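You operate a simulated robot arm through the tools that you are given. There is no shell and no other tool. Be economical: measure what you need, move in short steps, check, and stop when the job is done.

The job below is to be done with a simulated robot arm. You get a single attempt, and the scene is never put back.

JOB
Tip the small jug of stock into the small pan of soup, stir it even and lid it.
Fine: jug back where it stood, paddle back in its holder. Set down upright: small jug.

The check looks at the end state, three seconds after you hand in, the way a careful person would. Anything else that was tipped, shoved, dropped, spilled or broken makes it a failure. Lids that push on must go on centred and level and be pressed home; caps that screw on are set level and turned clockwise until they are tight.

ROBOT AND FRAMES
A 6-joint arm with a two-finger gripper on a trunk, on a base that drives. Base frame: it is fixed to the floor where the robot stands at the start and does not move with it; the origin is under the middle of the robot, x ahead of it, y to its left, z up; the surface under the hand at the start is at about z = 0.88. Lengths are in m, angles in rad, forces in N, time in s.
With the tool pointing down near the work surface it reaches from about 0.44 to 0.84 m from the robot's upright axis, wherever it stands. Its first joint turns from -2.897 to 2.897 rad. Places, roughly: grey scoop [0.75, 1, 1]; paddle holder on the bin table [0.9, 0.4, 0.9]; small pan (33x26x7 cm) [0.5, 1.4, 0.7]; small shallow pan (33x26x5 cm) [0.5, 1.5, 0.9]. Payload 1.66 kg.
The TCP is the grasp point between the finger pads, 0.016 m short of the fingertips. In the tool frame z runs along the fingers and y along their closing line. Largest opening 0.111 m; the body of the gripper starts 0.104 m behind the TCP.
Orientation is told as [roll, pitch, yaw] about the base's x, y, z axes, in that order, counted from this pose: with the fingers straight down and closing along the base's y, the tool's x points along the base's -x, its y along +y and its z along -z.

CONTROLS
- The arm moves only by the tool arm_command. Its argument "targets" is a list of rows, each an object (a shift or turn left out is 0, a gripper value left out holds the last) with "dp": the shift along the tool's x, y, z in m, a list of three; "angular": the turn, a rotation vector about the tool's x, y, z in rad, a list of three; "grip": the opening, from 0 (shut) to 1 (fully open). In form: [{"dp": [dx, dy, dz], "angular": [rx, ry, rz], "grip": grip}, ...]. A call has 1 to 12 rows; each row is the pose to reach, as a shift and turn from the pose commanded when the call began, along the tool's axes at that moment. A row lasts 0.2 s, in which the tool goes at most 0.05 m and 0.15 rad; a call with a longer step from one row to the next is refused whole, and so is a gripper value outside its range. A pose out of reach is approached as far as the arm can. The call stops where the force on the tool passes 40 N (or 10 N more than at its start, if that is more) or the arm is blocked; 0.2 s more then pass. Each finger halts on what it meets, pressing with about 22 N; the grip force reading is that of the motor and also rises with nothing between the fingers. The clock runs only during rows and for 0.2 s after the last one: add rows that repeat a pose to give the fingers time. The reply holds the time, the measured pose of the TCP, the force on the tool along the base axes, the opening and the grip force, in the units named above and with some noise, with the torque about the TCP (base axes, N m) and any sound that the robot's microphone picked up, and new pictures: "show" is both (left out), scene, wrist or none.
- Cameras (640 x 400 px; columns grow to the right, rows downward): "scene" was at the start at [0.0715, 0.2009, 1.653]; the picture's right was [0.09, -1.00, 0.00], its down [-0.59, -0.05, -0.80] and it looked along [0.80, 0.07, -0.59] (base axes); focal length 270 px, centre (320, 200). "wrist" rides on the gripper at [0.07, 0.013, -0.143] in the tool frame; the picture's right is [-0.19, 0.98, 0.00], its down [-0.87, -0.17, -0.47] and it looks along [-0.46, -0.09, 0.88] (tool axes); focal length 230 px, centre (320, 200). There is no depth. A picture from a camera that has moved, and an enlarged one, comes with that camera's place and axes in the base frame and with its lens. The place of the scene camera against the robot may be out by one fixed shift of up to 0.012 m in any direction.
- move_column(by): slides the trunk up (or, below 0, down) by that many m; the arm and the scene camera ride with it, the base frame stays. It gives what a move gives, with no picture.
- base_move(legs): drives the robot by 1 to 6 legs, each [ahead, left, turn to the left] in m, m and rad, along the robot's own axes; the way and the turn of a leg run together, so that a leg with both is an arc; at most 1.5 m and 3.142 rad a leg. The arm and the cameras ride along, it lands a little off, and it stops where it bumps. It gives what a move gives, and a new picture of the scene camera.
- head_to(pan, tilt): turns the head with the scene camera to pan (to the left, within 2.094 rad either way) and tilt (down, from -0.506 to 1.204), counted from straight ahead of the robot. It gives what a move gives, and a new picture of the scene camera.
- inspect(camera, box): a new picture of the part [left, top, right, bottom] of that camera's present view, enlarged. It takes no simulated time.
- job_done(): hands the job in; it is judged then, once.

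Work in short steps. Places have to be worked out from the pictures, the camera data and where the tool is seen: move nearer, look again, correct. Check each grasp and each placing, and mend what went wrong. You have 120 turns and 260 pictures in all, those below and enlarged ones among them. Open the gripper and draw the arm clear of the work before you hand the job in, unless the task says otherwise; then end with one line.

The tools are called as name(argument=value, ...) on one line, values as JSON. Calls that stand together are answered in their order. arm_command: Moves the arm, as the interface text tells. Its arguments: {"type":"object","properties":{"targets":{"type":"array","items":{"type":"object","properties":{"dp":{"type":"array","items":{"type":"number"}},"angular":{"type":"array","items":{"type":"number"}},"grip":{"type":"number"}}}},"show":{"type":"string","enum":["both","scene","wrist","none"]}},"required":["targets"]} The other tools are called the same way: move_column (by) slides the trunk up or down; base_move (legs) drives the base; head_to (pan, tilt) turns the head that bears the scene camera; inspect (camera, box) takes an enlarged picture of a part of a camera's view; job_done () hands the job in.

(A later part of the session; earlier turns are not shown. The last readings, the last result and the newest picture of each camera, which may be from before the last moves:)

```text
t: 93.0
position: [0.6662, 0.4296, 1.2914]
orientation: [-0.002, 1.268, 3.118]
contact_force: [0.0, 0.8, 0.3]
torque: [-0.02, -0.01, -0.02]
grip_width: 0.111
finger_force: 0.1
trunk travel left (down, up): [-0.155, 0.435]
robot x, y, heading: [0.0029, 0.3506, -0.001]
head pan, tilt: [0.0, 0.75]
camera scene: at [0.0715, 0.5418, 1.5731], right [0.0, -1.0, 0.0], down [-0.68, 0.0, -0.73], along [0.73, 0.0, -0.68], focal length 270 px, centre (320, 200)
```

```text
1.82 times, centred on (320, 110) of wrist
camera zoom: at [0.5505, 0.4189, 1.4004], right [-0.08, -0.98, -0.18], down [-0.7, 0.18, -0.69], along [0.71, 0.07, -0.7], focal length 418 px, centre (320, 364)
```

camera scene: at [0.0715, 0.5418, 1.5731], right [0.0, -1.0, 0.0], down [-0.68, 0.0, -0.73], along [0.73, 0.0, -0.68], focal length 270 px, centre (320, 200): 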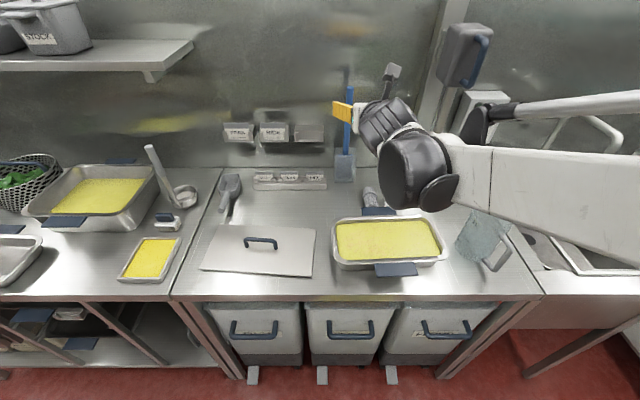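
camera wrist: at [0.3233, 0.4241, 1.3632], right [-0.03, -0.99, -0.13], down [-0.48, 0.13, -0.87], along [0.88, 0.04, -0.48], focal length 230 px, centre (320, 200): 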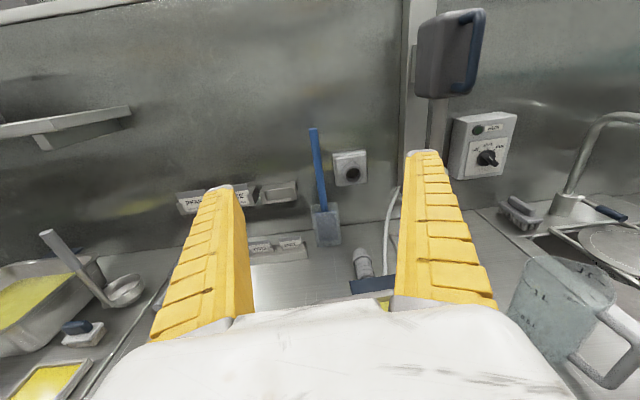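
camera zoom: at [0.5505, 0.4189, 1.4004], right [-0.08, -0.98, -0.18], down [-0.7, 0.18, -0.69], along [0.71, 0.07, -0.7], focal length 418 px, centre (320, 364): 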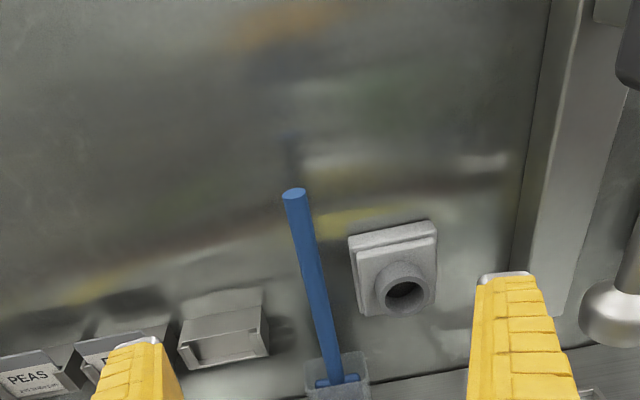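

The stick looks closer to vertical than I thought (x≈0.926 at the holder rim to about 0.94–0.96 at the top). I'll approach to about 0.08 m in front of it at z≈1.14, with pitch reduced to 0.1 rad, and look again.

arm_command(targets=[{"dp": [-0.018, -0.003, 0.044], "angular": [0, 0.04, 0]}, {"dp": [-0.036, -0.006, 0.085], "angular": [0, 0.08, 0]}, {"dp": [-0.054, -0.009, 0.13], "angular": [0, 0.12, 0]}, {"dp": [-0.072, -0.012, 0.175], "angular": [0, 0.16, 0]}, {"dp": [-0.089, -0.013, 0.215], "angular": [0.02, 0.2, 0]}, {"dp": [-0.089, -0.013, 0.215], "angular": [0.02, 0.2, 0]}], show="both")

inspect(camera="wrist", box=[220, 0, 460, 220])

```text
t: 94.4
position: [0.8446, 0.4387, 1.1433]
orientation: [-0.044, 1.469, 3.096]
contact_force: [0.2, -0.3, -1.1]
torque: [0.03, 0.0, -0.02]
grip_width: 0.1115
finger_force: 0.0
trunk travel left (down, up): [-0.155, 0.435]
robot x, y, heading: [0.0019, 0.3507, -0.002]
head pan, tilt: [0.0, 0.75]
camera scene: at [0.0705, 0.5417, 1.5733], right [0.0, -1.0, 0.0], down [-0.68, 0.0, -0.73], along [0.73, 0.0, -0.68], focal length 270 px, centre (320, 200)
camera wrist: at [0.7099, 0.4253, 1.2263], right [-0.02, -0.98, -0.19], down [-0.56, 0.17, -0.81], along [0.83, 0.09, -0.55], focal length 230 px, centre (320, 200)
```

scene: 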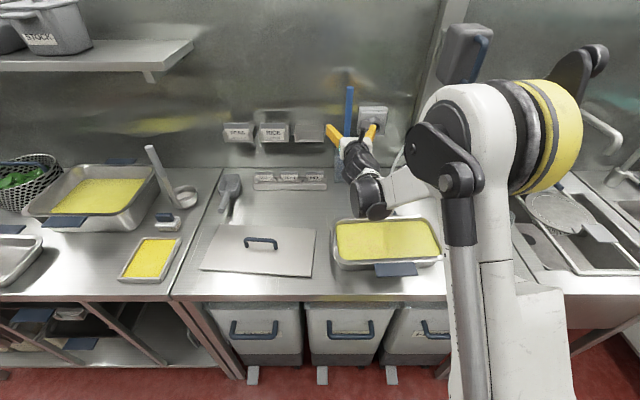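
wrist: 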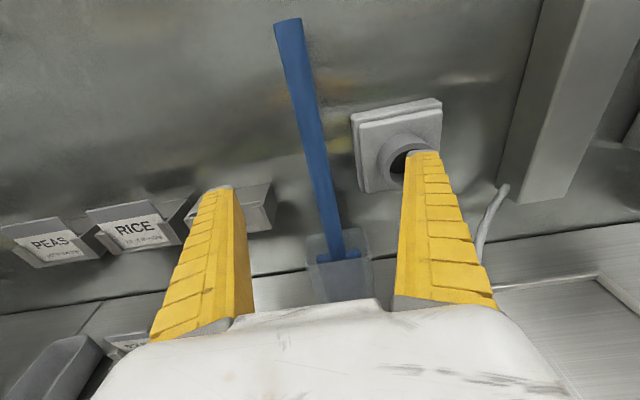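

```text
1.82 times, centred on (340, 110) of wrist
camera zoom: at [0.7099, 0.4253, 1.2263], right [-0.02, -0.98, -0.19], down [-0.56, 0.17, -0.81], along [0.83, 0.09, -0.55], focal length 418 px, centre (284, 364)
```

zoom: 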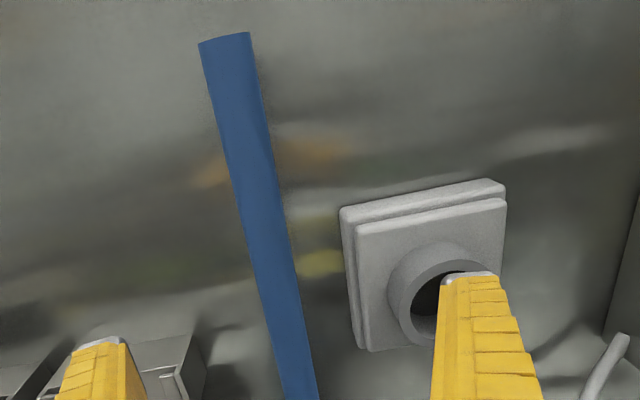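

Stick is at x≈0.922, y≈0.442 at z≈1.14, nearly vertical. A wall box sits close to the right finger, so I'll pre-close to about 0.045 m, then advance.

arm_command(targets=[{"dp": [0, -0.003, 0], "grip": 0.42}, {"dp": [0, -0.003, 0.02], "grip": 0.42}, {"dp": [0, -0.003, 0.045], "grip": 0.42}, {"dp": [0, -0.003, 0.065], "grip": 0.42}, {"dp": [0, -0.003, 0.065], "grip": 0.42}], show="wrist")

inspect(camera="wrist", box=[220, 60, 460, 260])

inspect(camera="scene", box=[300, 50, 420, 170])

```text
t: 95.6
position: [0.9104, 0.4426, 1.1362]
orientation: [-0.045, 1.47, 3.096]
contact_force: [-0.1, 0.4, -1.0]
torque: [0.0, 0.01, -0.01]
grip_width: 0.0488
finger_force: 1.8
trunk travel left (down, up): [-0.155, 0.435]
robot x, y, heading: [0.0045, 0.3489, -0.002]
head pan, tilt: [0.0, 0.75]
camera wrist: at [0.7752, 0.4284, 1.2201], right [-0.02, -0.98, -0.19], down [-0.56, 0.17, -0.81], along [0.83, 0.09, -0.55], focal length 230 px, centre (320, 200)
```

wrist: 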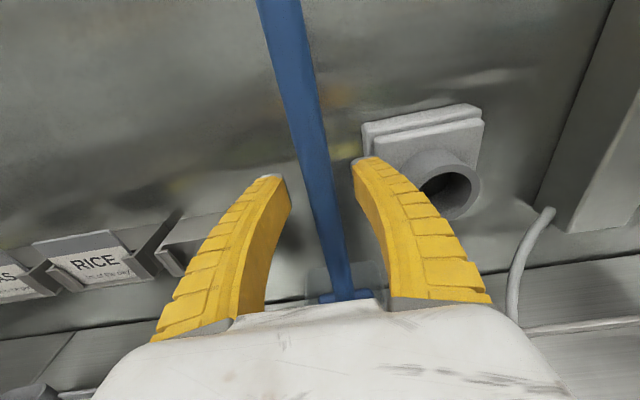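

```text
2.00 times, centred on (340, 160) of wrist
camera zoom: at [0.7752, 0.4284, 1.2201], right [-0.02, -0.98, -0.19], down [-0.56, 0.17, -0.81], along [0.83, 0.09, -0.55], focal length 460 px, centre (280, 280)
```

zoom: 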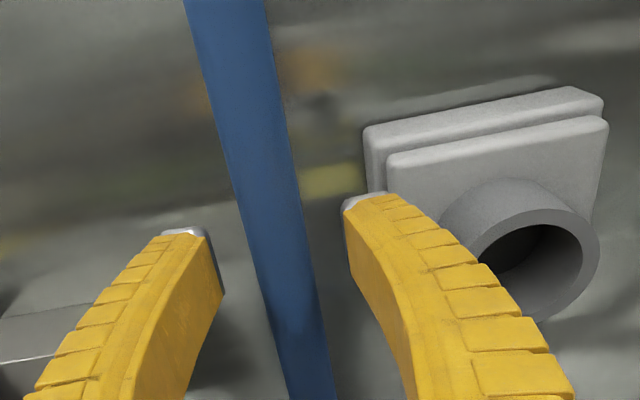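

```text
3.33 times, centred on (360, 110) of scene
camera zoom: at [0.0706, 0.5417, 1.5732], right [0.0, -1.0, 0.0], down [-0.68, 0.0, -0.73], along [0.73, 0.0, -0.68], focal length 901 px, centre (187, 500)
```

zoom: 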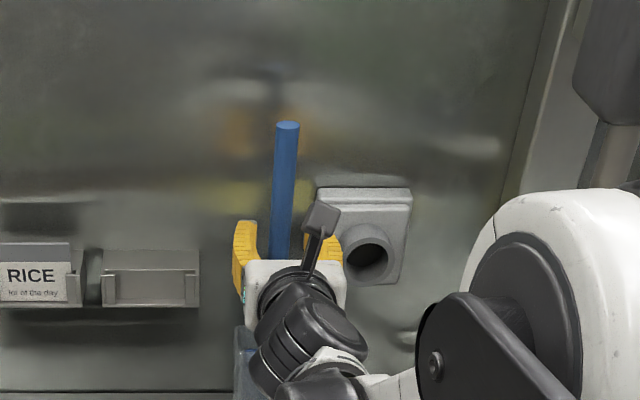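

The stick is between the fingers, about at the TCP. I'll advance 12 mm more and close.

arm_command(targets=[{"dp": [0, 0.001, 0.012], "grip": 0.42}, {"dp": [0, 0.001, 0.012], "grip": 0.42}, {"dp": [0, 0.001, 0.012], "grip": 0.2}, {"dp": [0, 0.001, 0.012], "grip": 0}, {"dp": [0, 0.001, 0.012], "grip": 0}, {"dp": [0, 0.001, 0.012], "grip": 0}], show="wrist")

inspect(camera="wrist", box=[220, 60, 460, 300])

```text
t: 97.0
position: [0.9223, 0.4405, 1.1351]
orientation: [-0.045, 1.469, 3.097]
contact_force: [-0.2, 0.6, 0.7]
torque: [0.03, 0.01, 0.02]
grip_width: 0.0185
finger_force: 21.4
trunk travel left (down, up): [-0.155, 0.435]
robot x, y, heading: [0.0023, 0.3484, -0.006]
head pan, tilt: [0.0, 0.75]
camera wrist: at [0.7867, 0.4274, 1.2186], right [-0.02, -0.98, -0.19], down [-0.56, 0.17, -0.81], along [0.83, 0.09, -0.55], focal length 230 px, centre (320, 200)
```

wrist: 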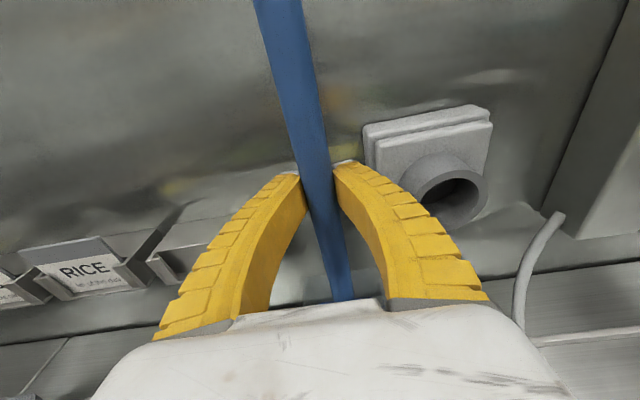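

```text
1.67 times, centred on (340, 180) of wrist
camera zoom: at [0.7867, 0.4274, 1.2186], right [-0.02, -0.98, -0.19], down [-0.56, 0.17, -0.81], along [0.83, 0.09, -0.55], focal length 384 px, centre (287, 233)
```

zoom: 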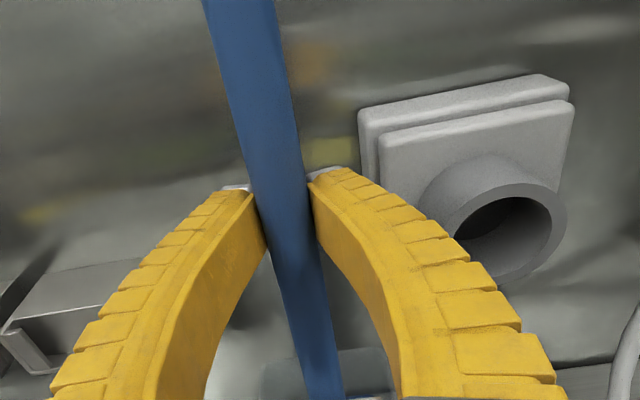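

Gripped, but near the tips. I'll reopen a little, go 12 mm deeper and re-grip for a firmer hold.

arm_command(targets=[{"grip": 0.35}, {"grip": 0.35}, {"dp": [0, 0, 0.013], "grip": 0.35}, {"dp": [0, 0, 0.013], "grip": 0.35}, {"dp": [0, 0, 0.013], "grip": 0}, {"dp": [0, 0, 0.013], "grip": 0}, {"dp": [0, 0, 0.013], "grip": 0}], show="none")

inspect(camera="wrist", box=[220, 60, 460, 300])

inspect(camera="scene", box=[300, 70, 420, 190])

```text
t: 98.6
position: [0.935, 0.4409, 1.1338]
orientation: [-0.042, 1.469, 3.095]
contact_force: [0.4, -0.6, 0.6]
torque: [0.03, -0.03, -0.01]
grip_width: 0.0
finger_force: 22.3
trunk travel left (down, up): [-0.155, 0.435]
robot x, y, heading: [0.0045, 0.3489, 0.001]
head pan, tilt: [0.0, 0.75]
```

```text
1.67 times, centred on (340, 180) of wrist
camera zoom: at [0.7995, 0.4274, 1.2174], right [-0.02, -0.98, -0.19], down [-0.56, 0.17, -0.81], along [0.83, 0.09, -0.55], focal length 384 px, centre (287, 233)
```

zoom: 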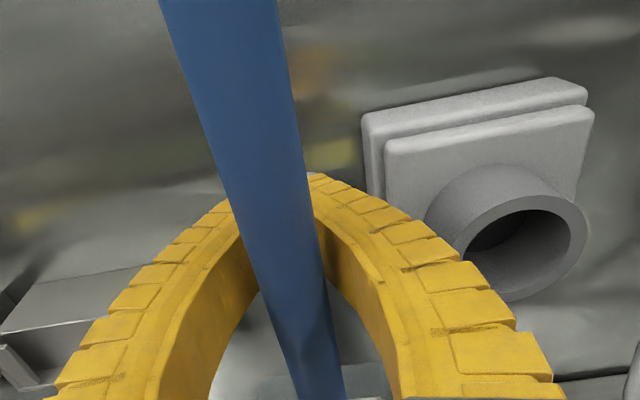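

```text
3.33 times, centred on (360, 130) of scene
camera zoom: at [0.0705, 0.5417, 1.5732], right [0.0, -1.0, 0.0], down [-0.68, 0.0, -0.73], along [0.73, 0.0, -0.68], focal length 901 px, centre (187, 433)
```

zoom: 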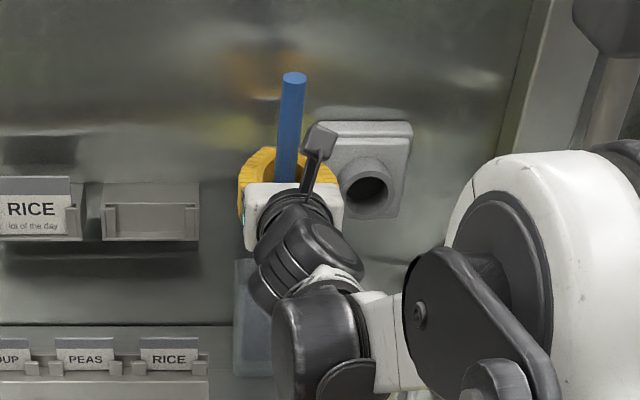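

Too deep: the tips closed behind the stick. I'll open, back out 10 mm, and re-grip like before.

arm_command(targets=[{"grip": 0.35}, {"grip": 0.35}, {"grip": 0.35}, {"dp": [0, 0, -0.011], "grip": 0.35}, {"dp": [0, 0, -0.011], "grip": 0.35}, {"dp": [0, 0, -0.011], "grip": 0}, {"dp": [0, 0, -0.011], "grip": 0}, {"dp": [0, 0, -0.011], "grip": 0}], show="none")

inspect(camera="wrist", box=[220, 60, 460, 300])

```text
t: 100.4
position: [0.9249, 0.4403, 1.1349]
orientation: [-0.044, 1.469, 3.094]
contact_force: [-1.2, 0.1, 0.3]
torque: [-0.02, 0.01, 0.04]
grip_width: 0.0
finger_force: 21.4
trunk travel left (down, up): [-0.155, 0.435]
robot x, y, heading: [0.0006, 0.3507, -0.006]
head pan, tilt: [0.0, 0.75]
```

```text
1.67 times, centred on (340, 180) of wrist
camera zoom: at [0.7888, 0.4274, 1.2186], right [-0.02, -0.98, -0.19], down [-0.56, 0.17, -0.81], along [0.83, 0.09, -0.55], focal length 384 px, centre (287, 233)
```

zoom: 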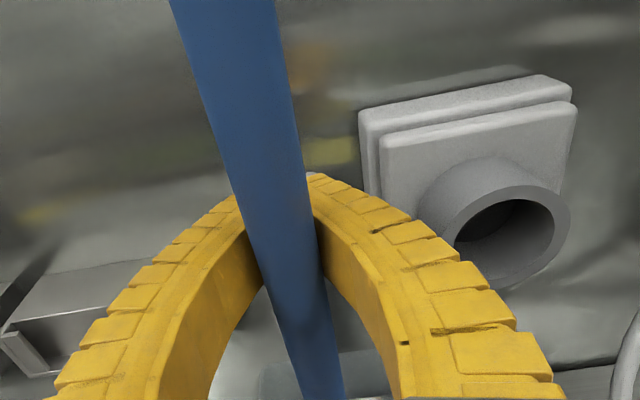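

Still slightly deep, since the stick was pulled forward by the cage. I'll back out another 9 mm and re-grip.

arm_command(targets=[{"grip": 0.35}, {"grip": 0.35}, {"grip": 0.35}, {"dp": [0, 0, -0.01], "grip": 0.35}, {"dp": [0, 0, -0.01], "grip": 0.35}, {"dp": [0, 0, -0.01], "grip": 0}, {"dp": [0, 0, -0.01], "grip": 0}, {"dp": [0, 0, -0.01], "grip": 0}], show="none")

inspect(camera="wrist", box=[220, 60, 460, 300])

```text
t: 102.2
position: [0.9133, 0.4411, 1.1357]
orientation: [-0.045, 1.469, 3.094]
contact_force: [0.4, 0.4, 0.2]
torque: [0.01, 0.01, 0.02]
grip_width: 0.0001
finger_force: 22.3
trunk travel left (down, up): [-0.155, 0.435]
robot x, y, heading: [0.0038, 0.3461, -0.003]
head pan, tilt: [0.0, 0.75]
```

```text
1.67 times, centred on (340, 180) of wrist
camera zoom: at [0.7787, 0.4275, 1.2197], right [-0.02, -0.98, -0.19], down [-0.56, 0.17, -0.81], along [0.83, 0.09, -0.55], focal length 384 px, centre (287, 233)
```

zoom: 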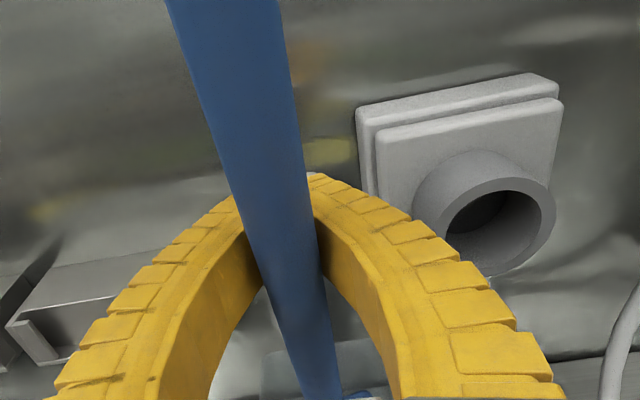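

The stick self-centres in the finger arch each time, so it is caged and squeezed. I'll test whether this hold carries the light paddle with a 4 cm lift.

arm_command(targets=[{"dp": [0.01, 0, -0.001], "grip": 0}, {"dp": [0.025, 0, -0.0025], "grip": 0}, {"dp": [0.04, 0, -0.004], "grip": 0}, {"dp": [0.04, 0, -0.004], "grip": 0}], show="wrist")

inspect(camera="scene", box=[300, 50, 420, 190])

```text
t: 103.2
position: [0.9128, 0.4415, 1.1761]
orientation: [-0.048, 1.469, 3.094]
contact_force: [0.4, -0.3, -0.5]
torque: [0.0, -0.01, 0.03]
grip_width: 0.0
finger_force: 22.0
trunk travel left (down, up): [-0.155, 0.435]
robot x, y, heading: [0.0034, 0.348, -0.007]
head pan, tilt: [0.0, 0.75]
camera wrist: at [0.7784, 0.4273, 1.2598], right [-0.02, -0.98, -0.19], down [-0.56, 0.17, -0.81], along [0.83, 0.09, -0.55], focal length 230 px, centre (320, 200)
```

wrist: 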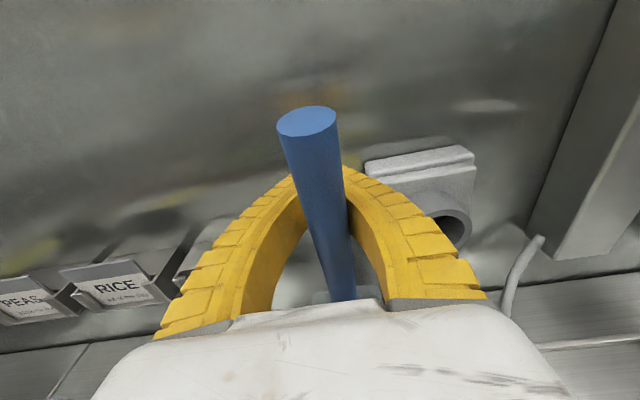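

```text
2.86 times, centred on (360, 120) of scene
camera zoom: at [0.0706, 0.5417, 1.5732], right [0.0, -1.0, 0.0], down [-0.68, 0.0, -0.73], along [0.73, 0.0, -0.68], focal length 772 px, centre (206, 429)
```

zoom: 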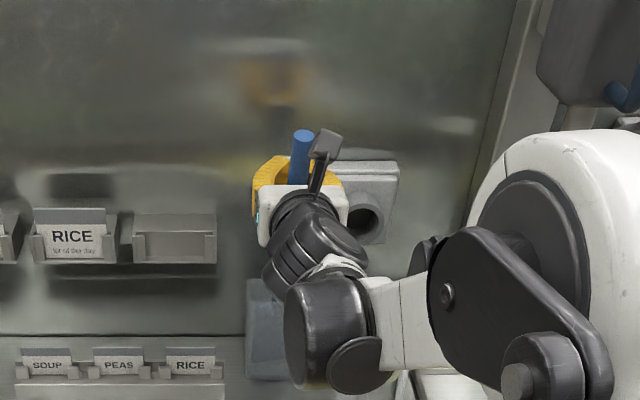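

The stick slid through the cage, so a real pinch needs it at the pad tips. I'll open, lower back and retreat to see where it now leans.

arm_command(targets=[{"grip": 0.42}, {"grip": 0.42}, {"grip": 0.42}, {"dp": [-0.02, 0, -0.02], "grip": 0.42}, {"dp": [-0.04, 0, -0.05], "grip": 0.42}, {"dp": [-0.04, 0, -0.08], "grip": 0.42}, {"dp": [-0.04, 0, -0.08], "grip": 0.42}], show="both")

inspect(camera="wrist", box=[220, 0, 460, 300])

inspect(camera="scene", box=[300, 50, 420, 190])

```text
t: 104.8
position: [0.8293, 0.4413, 1.1438]
orientation: [-0.046, 1.471, 3.093]
contact_force: [-0.1, -0.1, 0.1]
torque: [-0.01, -0.01, -0.03]
grip_width: 0.0489
finger_force: 1.6
trunk travel left (down, up): [-0.155, 0.435]
robot x, y, heading: [0.0039, 0.3467, -0.004]
head pan, tilt: [0.0, 0.75]
camera scene: at [0.0706, 0.5418, 1.5732], right [0.0, -1.0, 0.0], down [-0.68, 0.0, -0.73], along [0.73, 0.0, -0.68], focal length 270 px, centre (320, 200)
camera wrist: at [0.6948, 0.4275, 1.2279], right [-0.02, -0.98, -0.19], down [-0.56, 0.17, -0.81], along [0.83, 0.09, -0.55], focal length 230 px, centre (320, 200)
```

scene: 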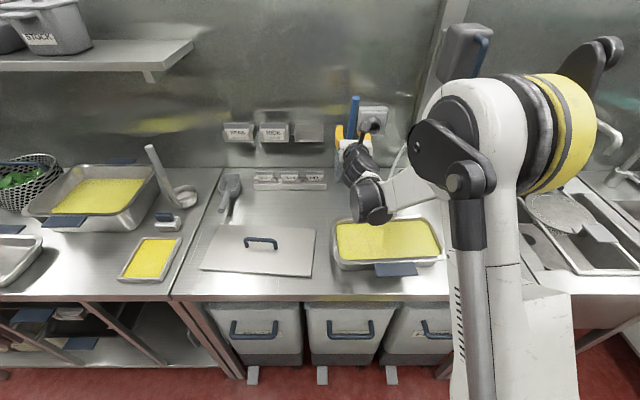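
wrist: 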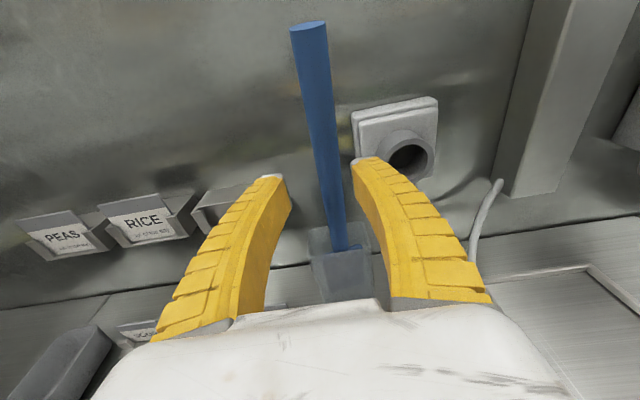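

```text
1.33 times, centred on (340, 150) of wrist
camera zoom: at [0.6948, 0.4275, 1.2279], right [-0.02, -0.98, -0.19], down [-0.56, 0.17, -0.81], along [0.83, 0.09, -0.55], focal length 307 px, centre (293, 267)
```

zoom: 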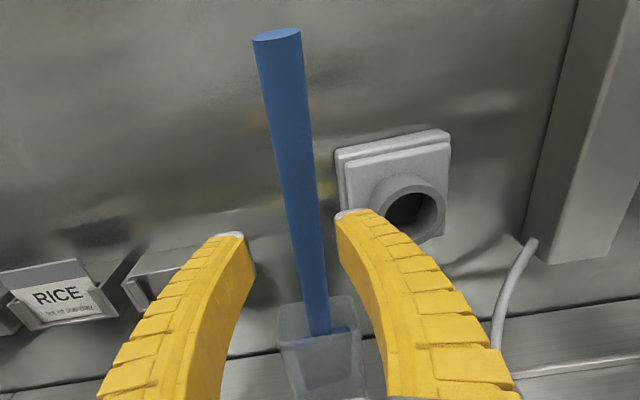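

```text
2.86 times, centred on (360, 120) of scene
camera zoom: at [0.0706, 0.5418, 1.5732], right [0.0, -1.0, 0.0], down [-0.68, 0.0, -0.73], along [0.73, 0.0, -0.68], focal length 772 px, centre (206, 429)
```

zoom: 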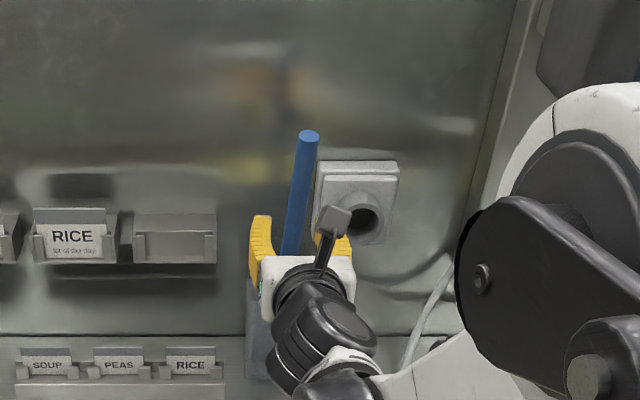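

The stick now stands nearly vertical at about (0.916, 0.435) at z 1.14. I'll advance to TCP x≈0.908 so the pads pinch it near the tips, and check the width.

arm_command(targets=[{"dp": [0, 0.005, 0.03], "grip": 0.42}, {"dp": [0, 0.005, 0.06], "grip": 0.42}, {"dp": [0, 0.005, 0.079], "grip": 0.42}, {"dp": [0, 0.005, 0.079], "grip": 0.42}, {"dp": [0, 0.005, 0.079], "grip": 0.2}, {"dp": [0, 0.005, 0.079], "grip": 0.0}, {"dp": [0, 0.005, 0.079], "grip": 0.0}, {"dp": [0, 0.005, 0.079], "grip": 0.0}], show="none")

inspect(camera="wrist", box=[220, 60, 460, 300])

```text
t: 106.6
position: [0.9083, 0.4357, 1.1376]
orientation: [-0.043, 1.47, 3.098]
contact_force: [1.3, -0.4, 0.3]
torque: [0.01, -0.03, -0.02]
grip_width: 0.006
finger_force: 21.7
trunk travel left (down, up): [-0.155, 0.435]
robot x, y, heading: [0.0026, 0.3501, -0.004]
head pan, tilt: [0.0, 0.75]
```

```text
1.67 times, centred on (340, 180) of wrist
camera zoom: at [0.7734, 0.4222, 1.2202], right [-0.02, -0.98, -0.19], down [-0.56, 0.17, -0.81], along [0.83, 0.09, -0.55], focal length 384 px, centre (287, 233)
```

zoom: 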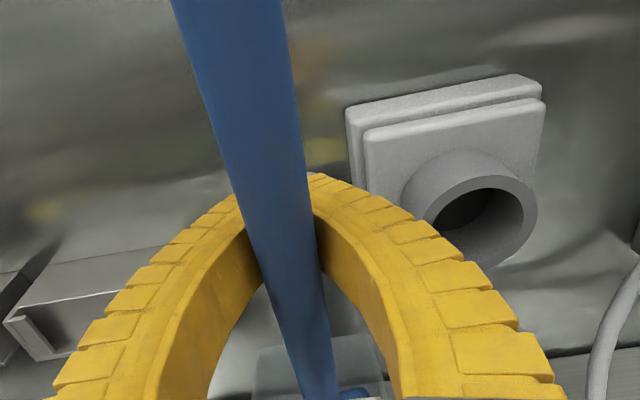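

Width 0.006 means it's still slightly deep. Open, back out 9 mm, re-grip.

arm_command(targets=[{"grip": 0.42}, {"grip": 0.42}, {"grip": 0.42}, {"dp": [0, 0, -0.01], "grip": 0.42}, {"dp": [0, 0, -0.01], "grip": 0.42}, {"dp": [0, 0, -0.01], "grip": 0.2}, {"dp": [0, 0, -0.01], "grip": 0}, {"dp": [0, 0, -0.01], "grip": 0}, {"dp": [0, 0, -0.01], "grip": 0}], show="none")

inspect(camera="wrist", box=[220, 60, 460, 300])

```text
t: 108.6
position: [0.8989, 0.4367, 1.1379]
orientation: [-0.043, 1.47, 3.096]
contact_force: [8.3, 0.6, 5.2]
torque: [-0.01, -0.21, -0.04]
grip_width: 0.006
finger_force: 21.9
trunk travel left (down, up): [-0.155, 0.435]
robot x, y, heading: [0.0032, 0.349, -0.002]
head pan, tilt: [0.0, 0.75]
```

```text
1.67 times, centred on (340, 180) of wrist
camera zoom: at [0.7639, 0.4222, 1.2215], right [-0.02, -0.98, -0.19], down [-0.56, 0.17, -0.81], along [0.83, 0.09, -0.55], focal length 384 px, centre (287, 233)
```

zoom: 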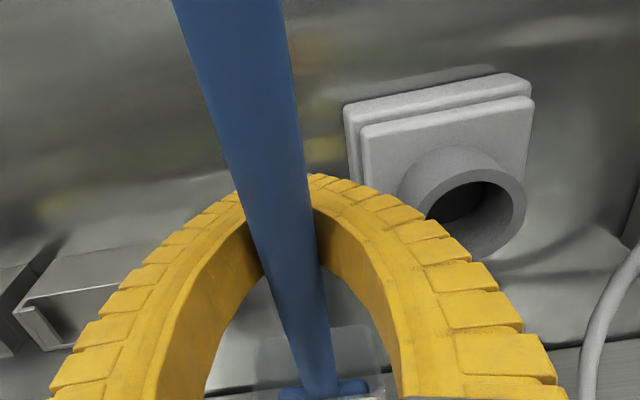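

The tool feels 8 N, so the stick is truly held now and pulling against the holder rim. I'll lift slowly, easing forward slightly to relieve that force.

arm_command(targets=[{"dp": [0.003, 0, 0.007], "grip": 0}, {"dp": [0.012, 0, 0.008], "grip": 0}, {"dp": [0.025, 0, 0.007], "grip": 0}, {"dp": [0.04, 0, 0.006], "grip": 0}, {"dp": [0.04, 0, 0.006], "grip": 0}], show="wrist")

inspect(camera="scene", box=[300, 50, 420, 190])

```text
t: 109.8
position: [0.9085, 0.436, 1.1777]
orientation: [-0.044, 1.47, 3.094]
contact_force: [0.4, 0.9, -0.5]
torque: [0.02, 0.03, 0.0]
grip_width: 0.0
finger_force: 22.7
trunk travel left (down, up): [-0.155, 0.435]
robot x, y, heading: [0.0024, 0.3495, 0.003]
head pan, tilt: [0.0, 0.75]
camera wrist: at [0.7733, 0.4225, 1.2605], right [-0.02, -0.98, -0.19], down [-0.56, 0.17, -0.81], along [0.83, 0.09, -0.55], focal length 230 px, centre (320, 200)
```

wrist: 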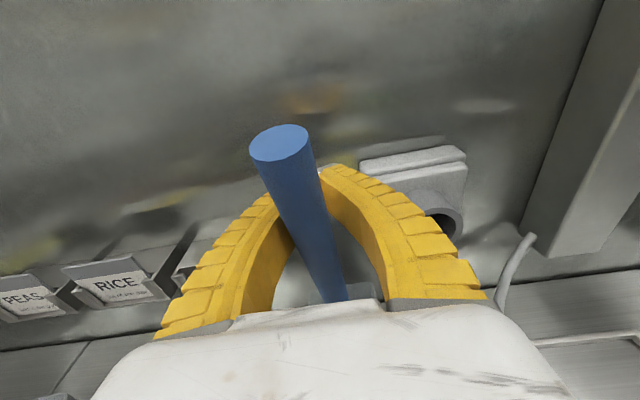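

```text
2.86 times, centred on (360, 120) of scene
camera zoom: at [0.0706, 0.5418, 1.5732], right [0.0, -1.0, 0.0], down [-0.68, 0.0, -0.73], along [0.73, 0.0, -0.68], focal length 772 px, centre (206, 429)
```

zoom: 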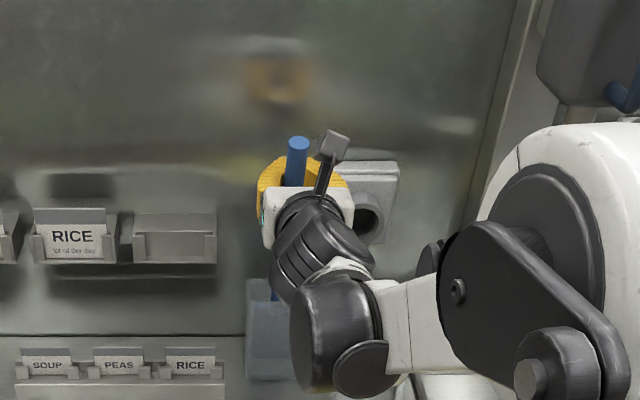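

Slipped again: side-on, the arched fingers only cage the stick. Gripping from above with the tool pointing down, the stick will always lie between the tips. I'll release, retreat, rise, and turn the tool down.

arm_command(targets=[{"grip": 0.45}, {"grip": 0.45}, {"grip": 0.45}, {"dp": [-0.01, 0, -0.03], "grip": 0.45}, {"dp": [-0.01, 0, -0.07], "grip": 0.45}, {"dp": [0.0, 0, -0.115], "grip": 0.6}, {"dp": [0.04, 0, -0.135], "grip": 0.8}, {"dp": [0.085, 0, -0.14], "grip": 1}, {"dp": [0.13, 0, -0.14], "grip": 1}, {"dp": [0.17, 0, -0.14], "grip": 1}, {"dp": [0.2, 0, -0.14], "grip": 1}], show="none")

arm_command(targets=[{"angular": [0, -0.14, 0]}, {"angular": [0, -0.28, 0]}, {"angular": [0, -0.42, 0]}, {"angular": [0, -0.56, 0]}, {"angular": [0, -0.7, 0]}, {"angular": [0, -0.84, 0]}, {"angular": [0, -0.98, 0]}, {"angular": [0, -1.12, 0]}, {"angular": [0, -1.26, 0]}, {"angular": [0, -1.38, 0]}, {"angular": [0, -1.47, 0]}, {"angular": [0, -1.47, 0]}], show="both")

```text
t: 112.2
position: [0.7892, 0.4331, 1.3916]
orientation: [-0.05, 1.471, 3.092]
contact_force: [-0.4, 0.4, -0.1]
torque: [0.0, 0.03, -0.01]
grip_width: 0.1108
finger_force: 0.0
trunk travel left (down, up): [-0.155, 0.435]
robot x, y, heading: [0.0053, 0.3474, -0.002]
head pan, tilt: [0.0, 0.75]
```

```text
t: 114.8
position: [0.7015, 0.431, 1.3404]
orientation: [-0.002, 0.0, 3.133]
contact_force: [-0.7, -0.4, -0.1]
torque: [-0.03, -0.07, -0.02]
grip_width: 0.1111
finger_force: 0.1
out of reach, approached as far as the arm can: row 8, 9, 10, 11, 12
trunk travel left (down, up): [-0.155, 0.435]
robot x, y, heading: [0.0037, 0.346, -0.006]
head pan, tilt: [0.0, 0.75]
camera scene: at [0.0676, 0.5413, 1.5735], right [0.0, -1.0, 0.0], down [-0.68, 0.0, -0.73], along [0.73, 0.0, -0.68], focal length 270 px, centre (320, 200)
camera wrist: at [0.771, 0.417, 1.4825], right [-0.2, -0.98, 0.0], down [-0.86, 0.17, 0.47], along [-0.46, 0.1, -0.88], focal length 230 px, centre (320, 200)
```

scene: 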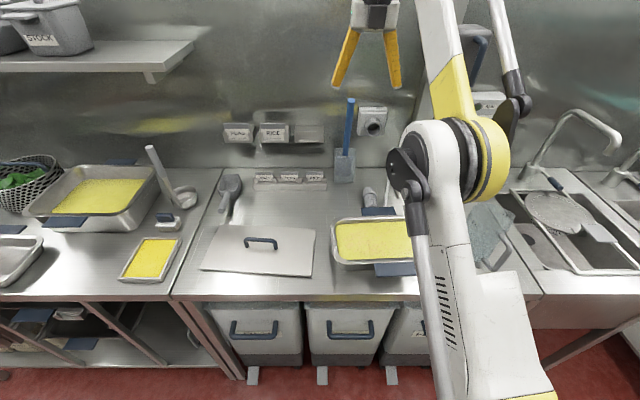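
wrist: 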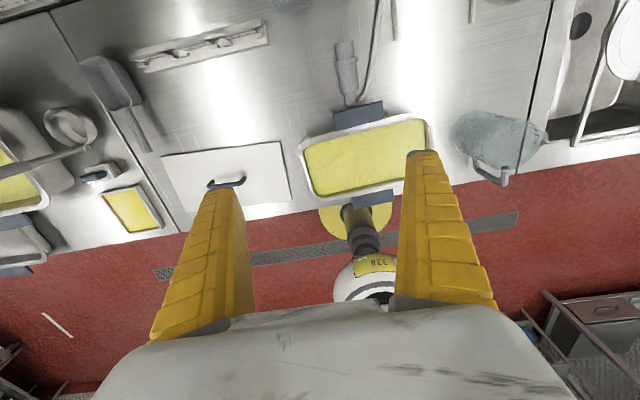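

Reach is limited at this height, so I'll raise the trunk 0.2 m and drive forward 0.13 m. The base front stays well clear of the bins.

move_column(by=0.2)

base_move(legs=[[0.13, 0, 0]])

inspect(camera="scene", box=[290, 60, 430, 220])

```text
t: 117.0
position: [0.7043, 0.431, 1.5382]
orientation: [-0.003, -0.001, 3.133]
contact_force: [-0.1, -1.1, -0.8]
torque: [0.02, -0.06, 0.02]
grip_width: 0.1109
finger_force: 0.1
trunk travel left (down, up): [-0.355, 0.235]
robot x, y, heading: [0.0021, 0.3505, -0.003]
head pan, tilt: [0.0, 0.75]
```

```text
t: 118.3
position: [0.8354, 0.4314, 1.538]
orientation: [-0.002, -0.002, 3.131]
contact_force: [0.9, -0.3, -0.3]
torque: [0.01, 0.03, -0.02]
grip_width: 0.1109
finger_force: 0.1
trunk travel left (down, up): [-0.355, 0.235]
robot x, y, heading: [0.1304, 0.3477, -0.001]
head pan, tilt: [0.0, 0.75]
camera scene: at [0.2028, 0.5414, 1.7731], right [0.0, -1.0, 0.0], down [-0.68, 0.0, -0.73], along [0.73, 0.0, -0.68], focal length 270 px, centre (320, 200)
```

scene: 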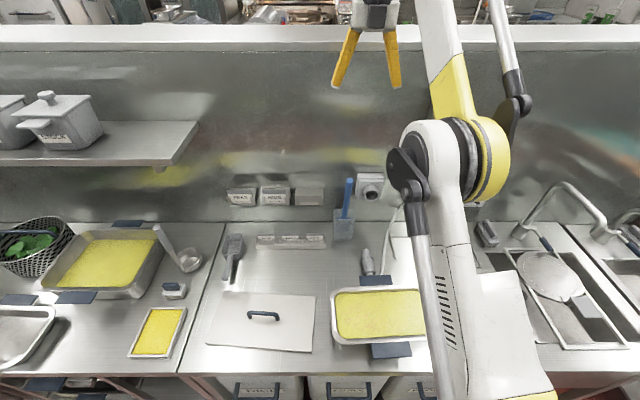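

```text
2.50 times, centred on (360, 140) of scene
camera zoom: at [0.2028, 0.5414, 1.7731], right [0.0, -1.0, 0.0], down [-0.68, 0.0, -0.73], along [0.73, 0.0, -0.68], focal length 676 px, centre (220, 350)
```

zoom: 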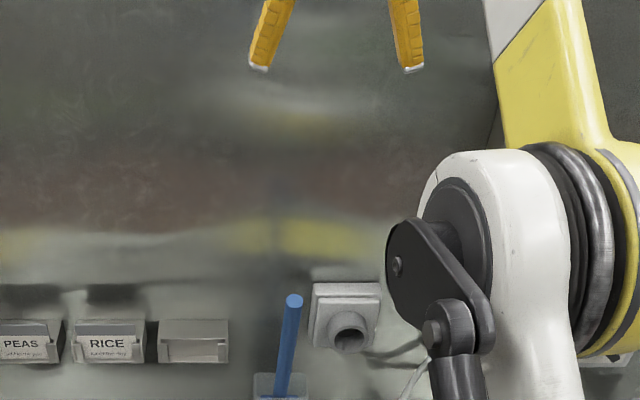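

The tool is down, but the wrist camera is on the wall side, which would be tight at x≈0.92 with the wall at about 1.03. I'll rotate the tool +π about its axis to bring the camera back to the robot side.

arm_command(targets=[{"angular": [0, 0, 0.14]}, {"angular": [0, 0, 0.28]}, {"angular": [0, 0, 0.42]}, {"angular": [0, 0, 0.56]}, {"angular": [0, 0, 0.7]}, {"angular": [0, 0, 0.84]}, {"angular": [0, 0, 0.98]}, {"angular": [0, 0, 1.12]}, {"angular": [0, 0, 1.26]}, {"angular": [0, 0, 1.4]}, {"angular": [0, 0, 1.5]}, {"angular": [0, 0, 1.57]}], show="none")

arm_command(targets=[{"angular": [0, 0, 0.14]}, {"angular": [0, 0, 0.28]}, {"angular": [0, 0, 0.42]}, {"angular": [0, 0, 0.56]}, {"angular": [0, 0, 0.7]}, {"angular": [0, 0, 0.84]}, {"angular": [0, 0, 0.98]}, {"angular": [0, 0, 1.12]}, {"angular": [0, 0, 1.26]}, {"angular": [0, 0, 1.4]}, {"angular": [0, 0, 1.5]}, {"angular": [0, 0, 1.58]}], show="both")

inspect(camera="wrist", box=[220, 180, 460, 330])

```text
t: 120.9
position: [0.8358, 0.4313, 1.5376]
orientation: [0.001, 0.0, 1.558]
contact_force: [0.0, 0.4, -0.6]
torque: [-0.01, -0.01, 0.0]
grip_width: 0.111
finger_force: 0.0
trunk travel left (down, up): [-0.355, 0.235]
robot x, y, heading: [0.1299, 0.3494, -0.003]
head pan, tilt: [0.0, 0.75]
```

```text
t: 123.5
position: [0.8333, 0.4302, 1.5363]
orientation: [0.001, 0.001, -0.021]
contact_force: [0.2, 0.9, 0.0]
torque: [0.01, 0.0, 0.05]
grip_width: 0.1109
finger_force: 0.0
trunk travel left (down, up): [-0.355, 0.235]
robot x, y, heading: [0.1369, 0.3497, -0.007]
head pan, tilt: [0.0, 0.75]
camera scene: at [0.2008, 0.5414, 1.7732], right [0.0, -1.0, 0.0], down [-0.68, 0.0, -0.73], along [0.73, 0.0, -0.68], focal length 270 px, centre (320, 200)
camera wrist: at [0.765, 0.4449, 1.6807], right [0.21, 0.98, 0.0], down [0.86, -0.19, 0.47], along [0.46, -0.1, -0.88], focal length 230 px, centre (320, 200)
```

scene: 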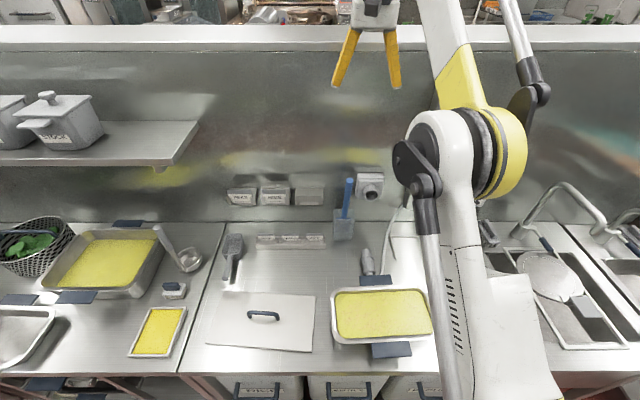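
wrist: 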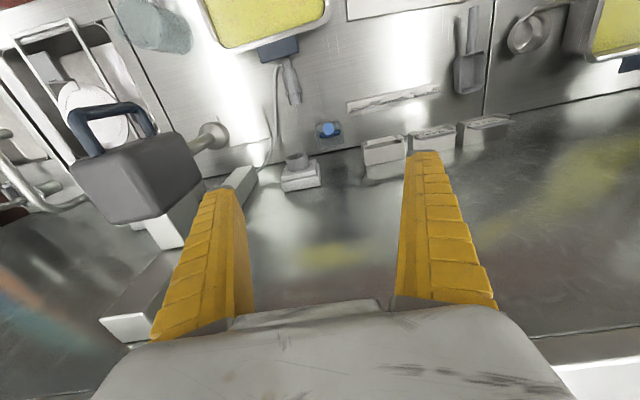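

```text
2.67 times, centred on (340, 255) of wrist
camera zoom: at [0.765, 0.4449, 1.6807], right [0.21, 0.98, 0.0], down [0.86, -0.19, 0.47], along [0.46, -0.1, -0.88], focal length 614 px, centre (267, 53)
```

zoom: 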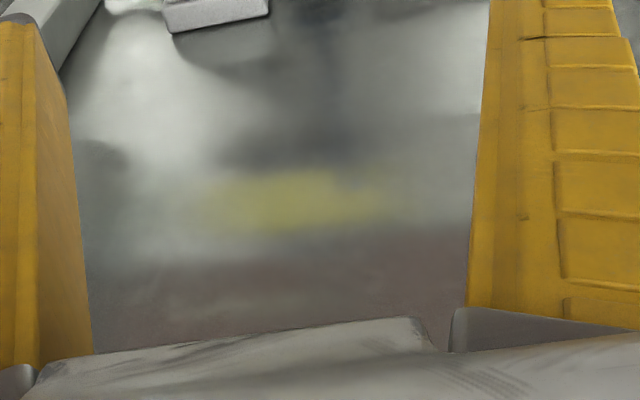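

Now the stick is seen end-on from above. Zooming in on its top.

inspect(camera="wrist", box=[270, 90, 390, 165])

inspect(camera="scene", box=[310, 150, 390, 260])

```text
5.33 times, centred on (330, 128) of wrist
camera zoom: at [0.765, 0.4449, 1.6807], right [0.21, 0.98, 0.0], down [0.86, -0.19, 0.47], along [0.46, -0.1, -0.88], focal length 1227 px, centre (267, 587)
```

zoom: 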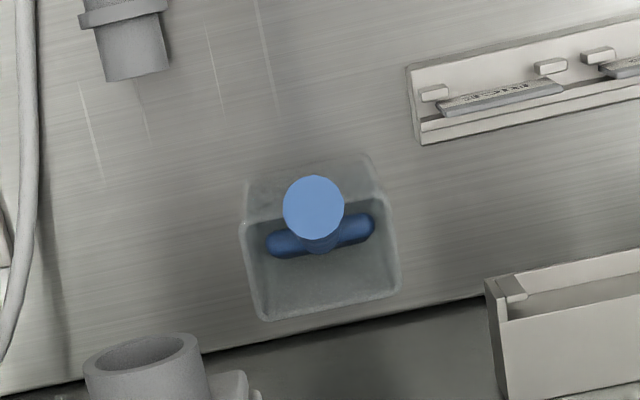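

```text
3.64 times, centred on (350, 205) of scene
camera zoom: at [0.2008, 0.5414, 1.7732], right [0.0, -1.0, 0.0], down [-0.68, 0.0, -0.73], along [0.73, 0.0, -0.68], focal length 983 px, centre (211, 182)
```

zoom: 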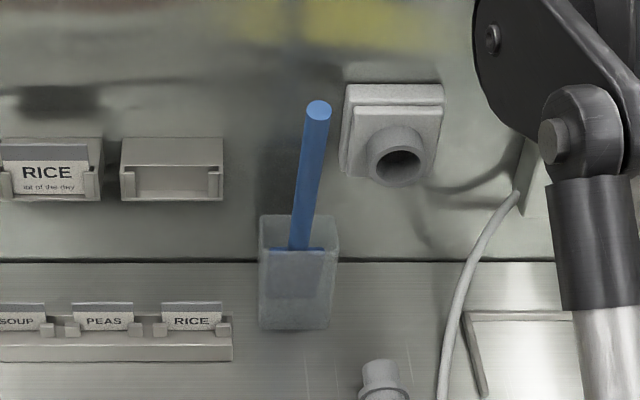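

Now it's clear: the stick leans toward the robot, with its top at about (0.851, 0.443, 1.243) and base at (0.914, 0.443, 1.0). I'll tilt the tool 0.255 rad to match and descend above the stick's top.

arm_command(targets=[{"dp": [-0.002, 0.003, 0.045], "angular": [0, -0.05, -0.005], "grip": 0.8}, {"dp": [-0.003, 0.006, 0.09], "angular": [0, -0.1, -0.01], "grip": 0.6}, {"dp": [-0.005, 0.009, 0.135], "angular": [0, -0.15, -0.015], "grip": 0.55}, {"dp": [-0.006, 0.011, 0.18], "angular": [0, -0.2, -0.02], "grip": 0.55}, {"dp": [-0.008, 0.0123, 0.22], "angular": [0, -0.255, -0.021], "grip": 0.55}, {"dp": [-0.008, 0.0123, 0.22], "angular": [0, -0.255, -0.021], "grip": 0.55}], show="both")

inspect(camera="wrist", box=[220, 50, 440, 250])

```text
t: 124.9
position: [0.8429, 0.4405, 1.3179]
orientation: [0.0, -0.256, 0.001]
contact_force: [0.4, -0.2, -0.2]
torque: [0.01, -0.02, -0.04]
grip_width: 0.0631
finger_force: 1.3
trunk travel left (down, up): [-0.355, 0.235]
robot x, y, heading: [0.1345, 0.3533, -0.002]
head pan, tilt: [0.0, 0.75]
camera scene: at [0.2008, 0.5413, 1.7732], right [0.0, -1.0, 0.0], down [-0.68, 0.0, -0.73], along [0.73, 0.0, -0.68], focal length 270 px, centre (320, 200)
camera wrist: at [0.7393, 0.4564, 1.4377], right [0.18, 0.98, 0.05], down [0.72, -0.17, 0.68], along [0.67, -0.09, -0.74], focal length 230 px, centre (320, 200)
```

scene: 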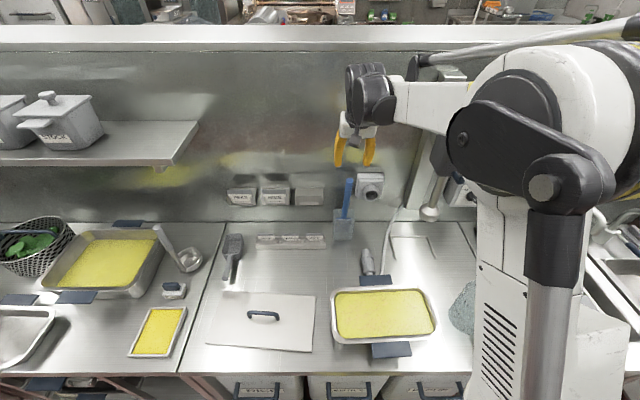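
wrist: 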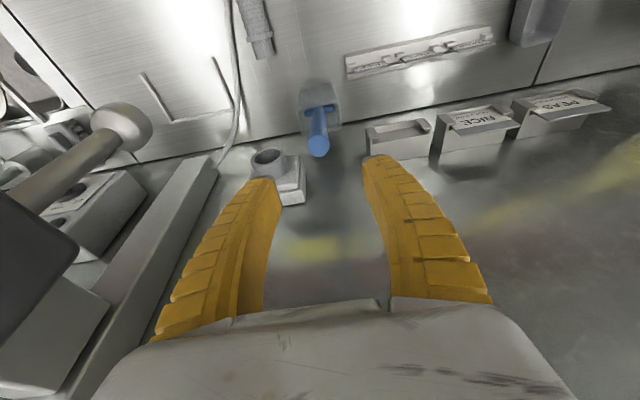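

```text
2.00 times, centred on (330, 150) of wrist
camera zoom: at [0.7393, 0.4564, 1.4377], right [0.18, 0.98, 0.05], down [0.72, -0.17, 0.68], along [0.67, -0.09, -0.74], focal length 460 px, centre (300, 300)
```

zoom: 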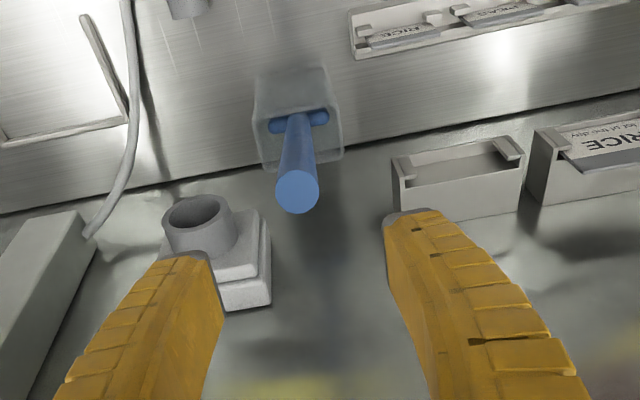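

The stick top is now triangulated at (0.853, 0.444, 1.233). I'll shift laterally onto the stick line and slide down along it until the TCP is about 55 mm below the top.

arm_command(targets=[{"dp": [0.013, 0.003, 0.01]}, {"dp": [0.013, 0.003, 0.045]}, {"dp": [0.013, 0.003, 0.08]}, {"dp": [0.013, 0.003, 0.08]}], show="none")

inspect(camera="wrist", box=[220, 50, 440, 250])

inspect(camera="scene", box=[310, 110, 410, 250])

```text
t: 125.9
position: [0.8492, 0.4446, 1.2364]
orientation: [-0.003, -0.255, 0.003]
contact_force: [0.3, -0.1, -0.6]
torque: [-0.04, -0.04, 0.0]
grip_width: 0.0632
finger_force: 1.4
trunk travel left (down, up): [-0.355, 0.235]
robot x, y, heading: [0.1305, 0.3487, 0.0]
head pan, tilt: [0.0, 0.75]
```

```text
2.00 times, centred on (330, 150) of wrist
camera zoom: at [0.7466, 0.4586, 1.3572], right [0.18, 0.98, 0.05], down [0.72, -0.17, 0.68], along [0.67, -0.09, -0.74], focal length 460 px, centre (300, 300)
```

zoom: 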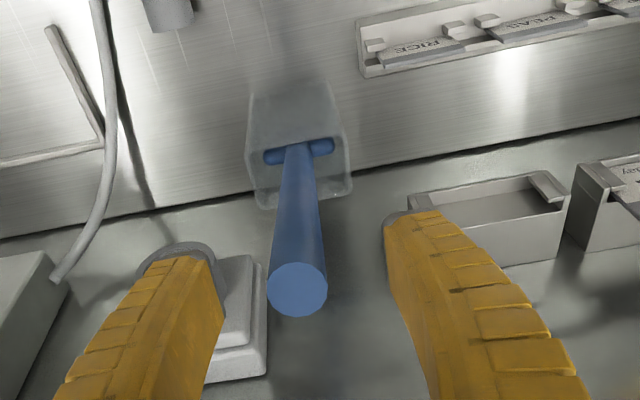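

```text
2.86 times, centred on (360, 180) of scene
camera zoom: at [0.2005, 0.5413, 1.7733], right [0.0, -1.0, 0.0], down [-0.68, 0.0, -0.73], along [0.73, 0.0, -0.68], focal length 772 px, centre (206, 257)
```

zoom: 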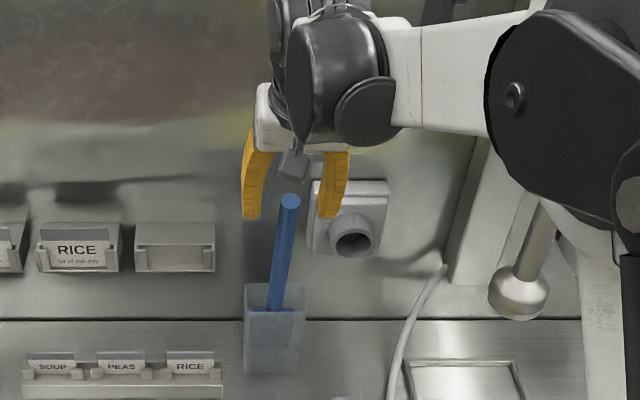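

The stick top is exactly at the TCP. I'll slide down 58 mm along the stick and close.

arm_command(targets=[{"dp": [-0.003, 0, 0.025]}, {"dp": [-0.003, 0, 0.045]}, {"dp": [-0.003, 0, 0.058]}, {"dp": [-0.003, 0, 0.058]}, {"dp": [-0.003, 0, 0.058], "grip": 0.3}, {"dp": [-0.003, 0, 0.058], "grip": 0}, {"dp": [-0.003, 0, 0.058], "grip": 0}, {"dp": [-0.003, 0, 0.058], "grip": 0}], show="none")

inspect(camera="wrist", box=[220, 80, 440, 310])

inspect(camera="scene", box=[310, 110, 410, 250])

```text
t: 127.7
position: [0.8687, 0.4444, 1.1828]
orientation: [-0.001, -0.253, 0.002]
contact_force: [0.0, 0.0, 0.2]
torque: [-0.03, 0.12, -0.02]
grip_width: 0.0163
finger_force: 22.6
trunk travel left (down, up): [-0.355, 0.235]
robot x, y, heading: [0.1365, 0.3478, -0.0]
head pan, tilt: [0.0, 0.75]
```

```text
1.74 times, centred on (330, 195) of wrist
camera zoom: at [0.7646, 0.4593, 1.303], right [0.18, 0.98, 0.05], down [0.72, -0.17, 0.68], along [0.67, -0.09, -0.74], focal length 400 px, centre (303, 209)
```

zoom: 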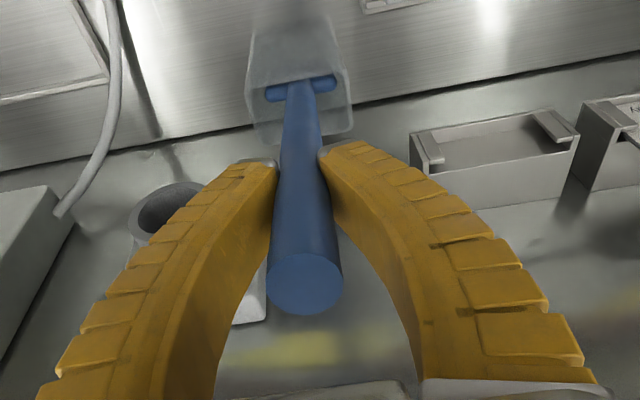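

```text
2.86 times, centred on (360, 180) of scene
camera zoom: at [0.2009, 0.5414, 1.7732], right [0.0, -1.0, 0.0], down [-0.68, 0.0, -0.73], along [0.73, 0.0, -0.68], focal length 772 px, centre (206, 257)
```

zoom: 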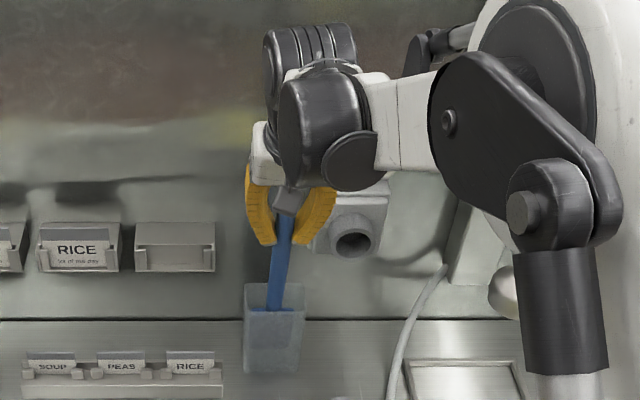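

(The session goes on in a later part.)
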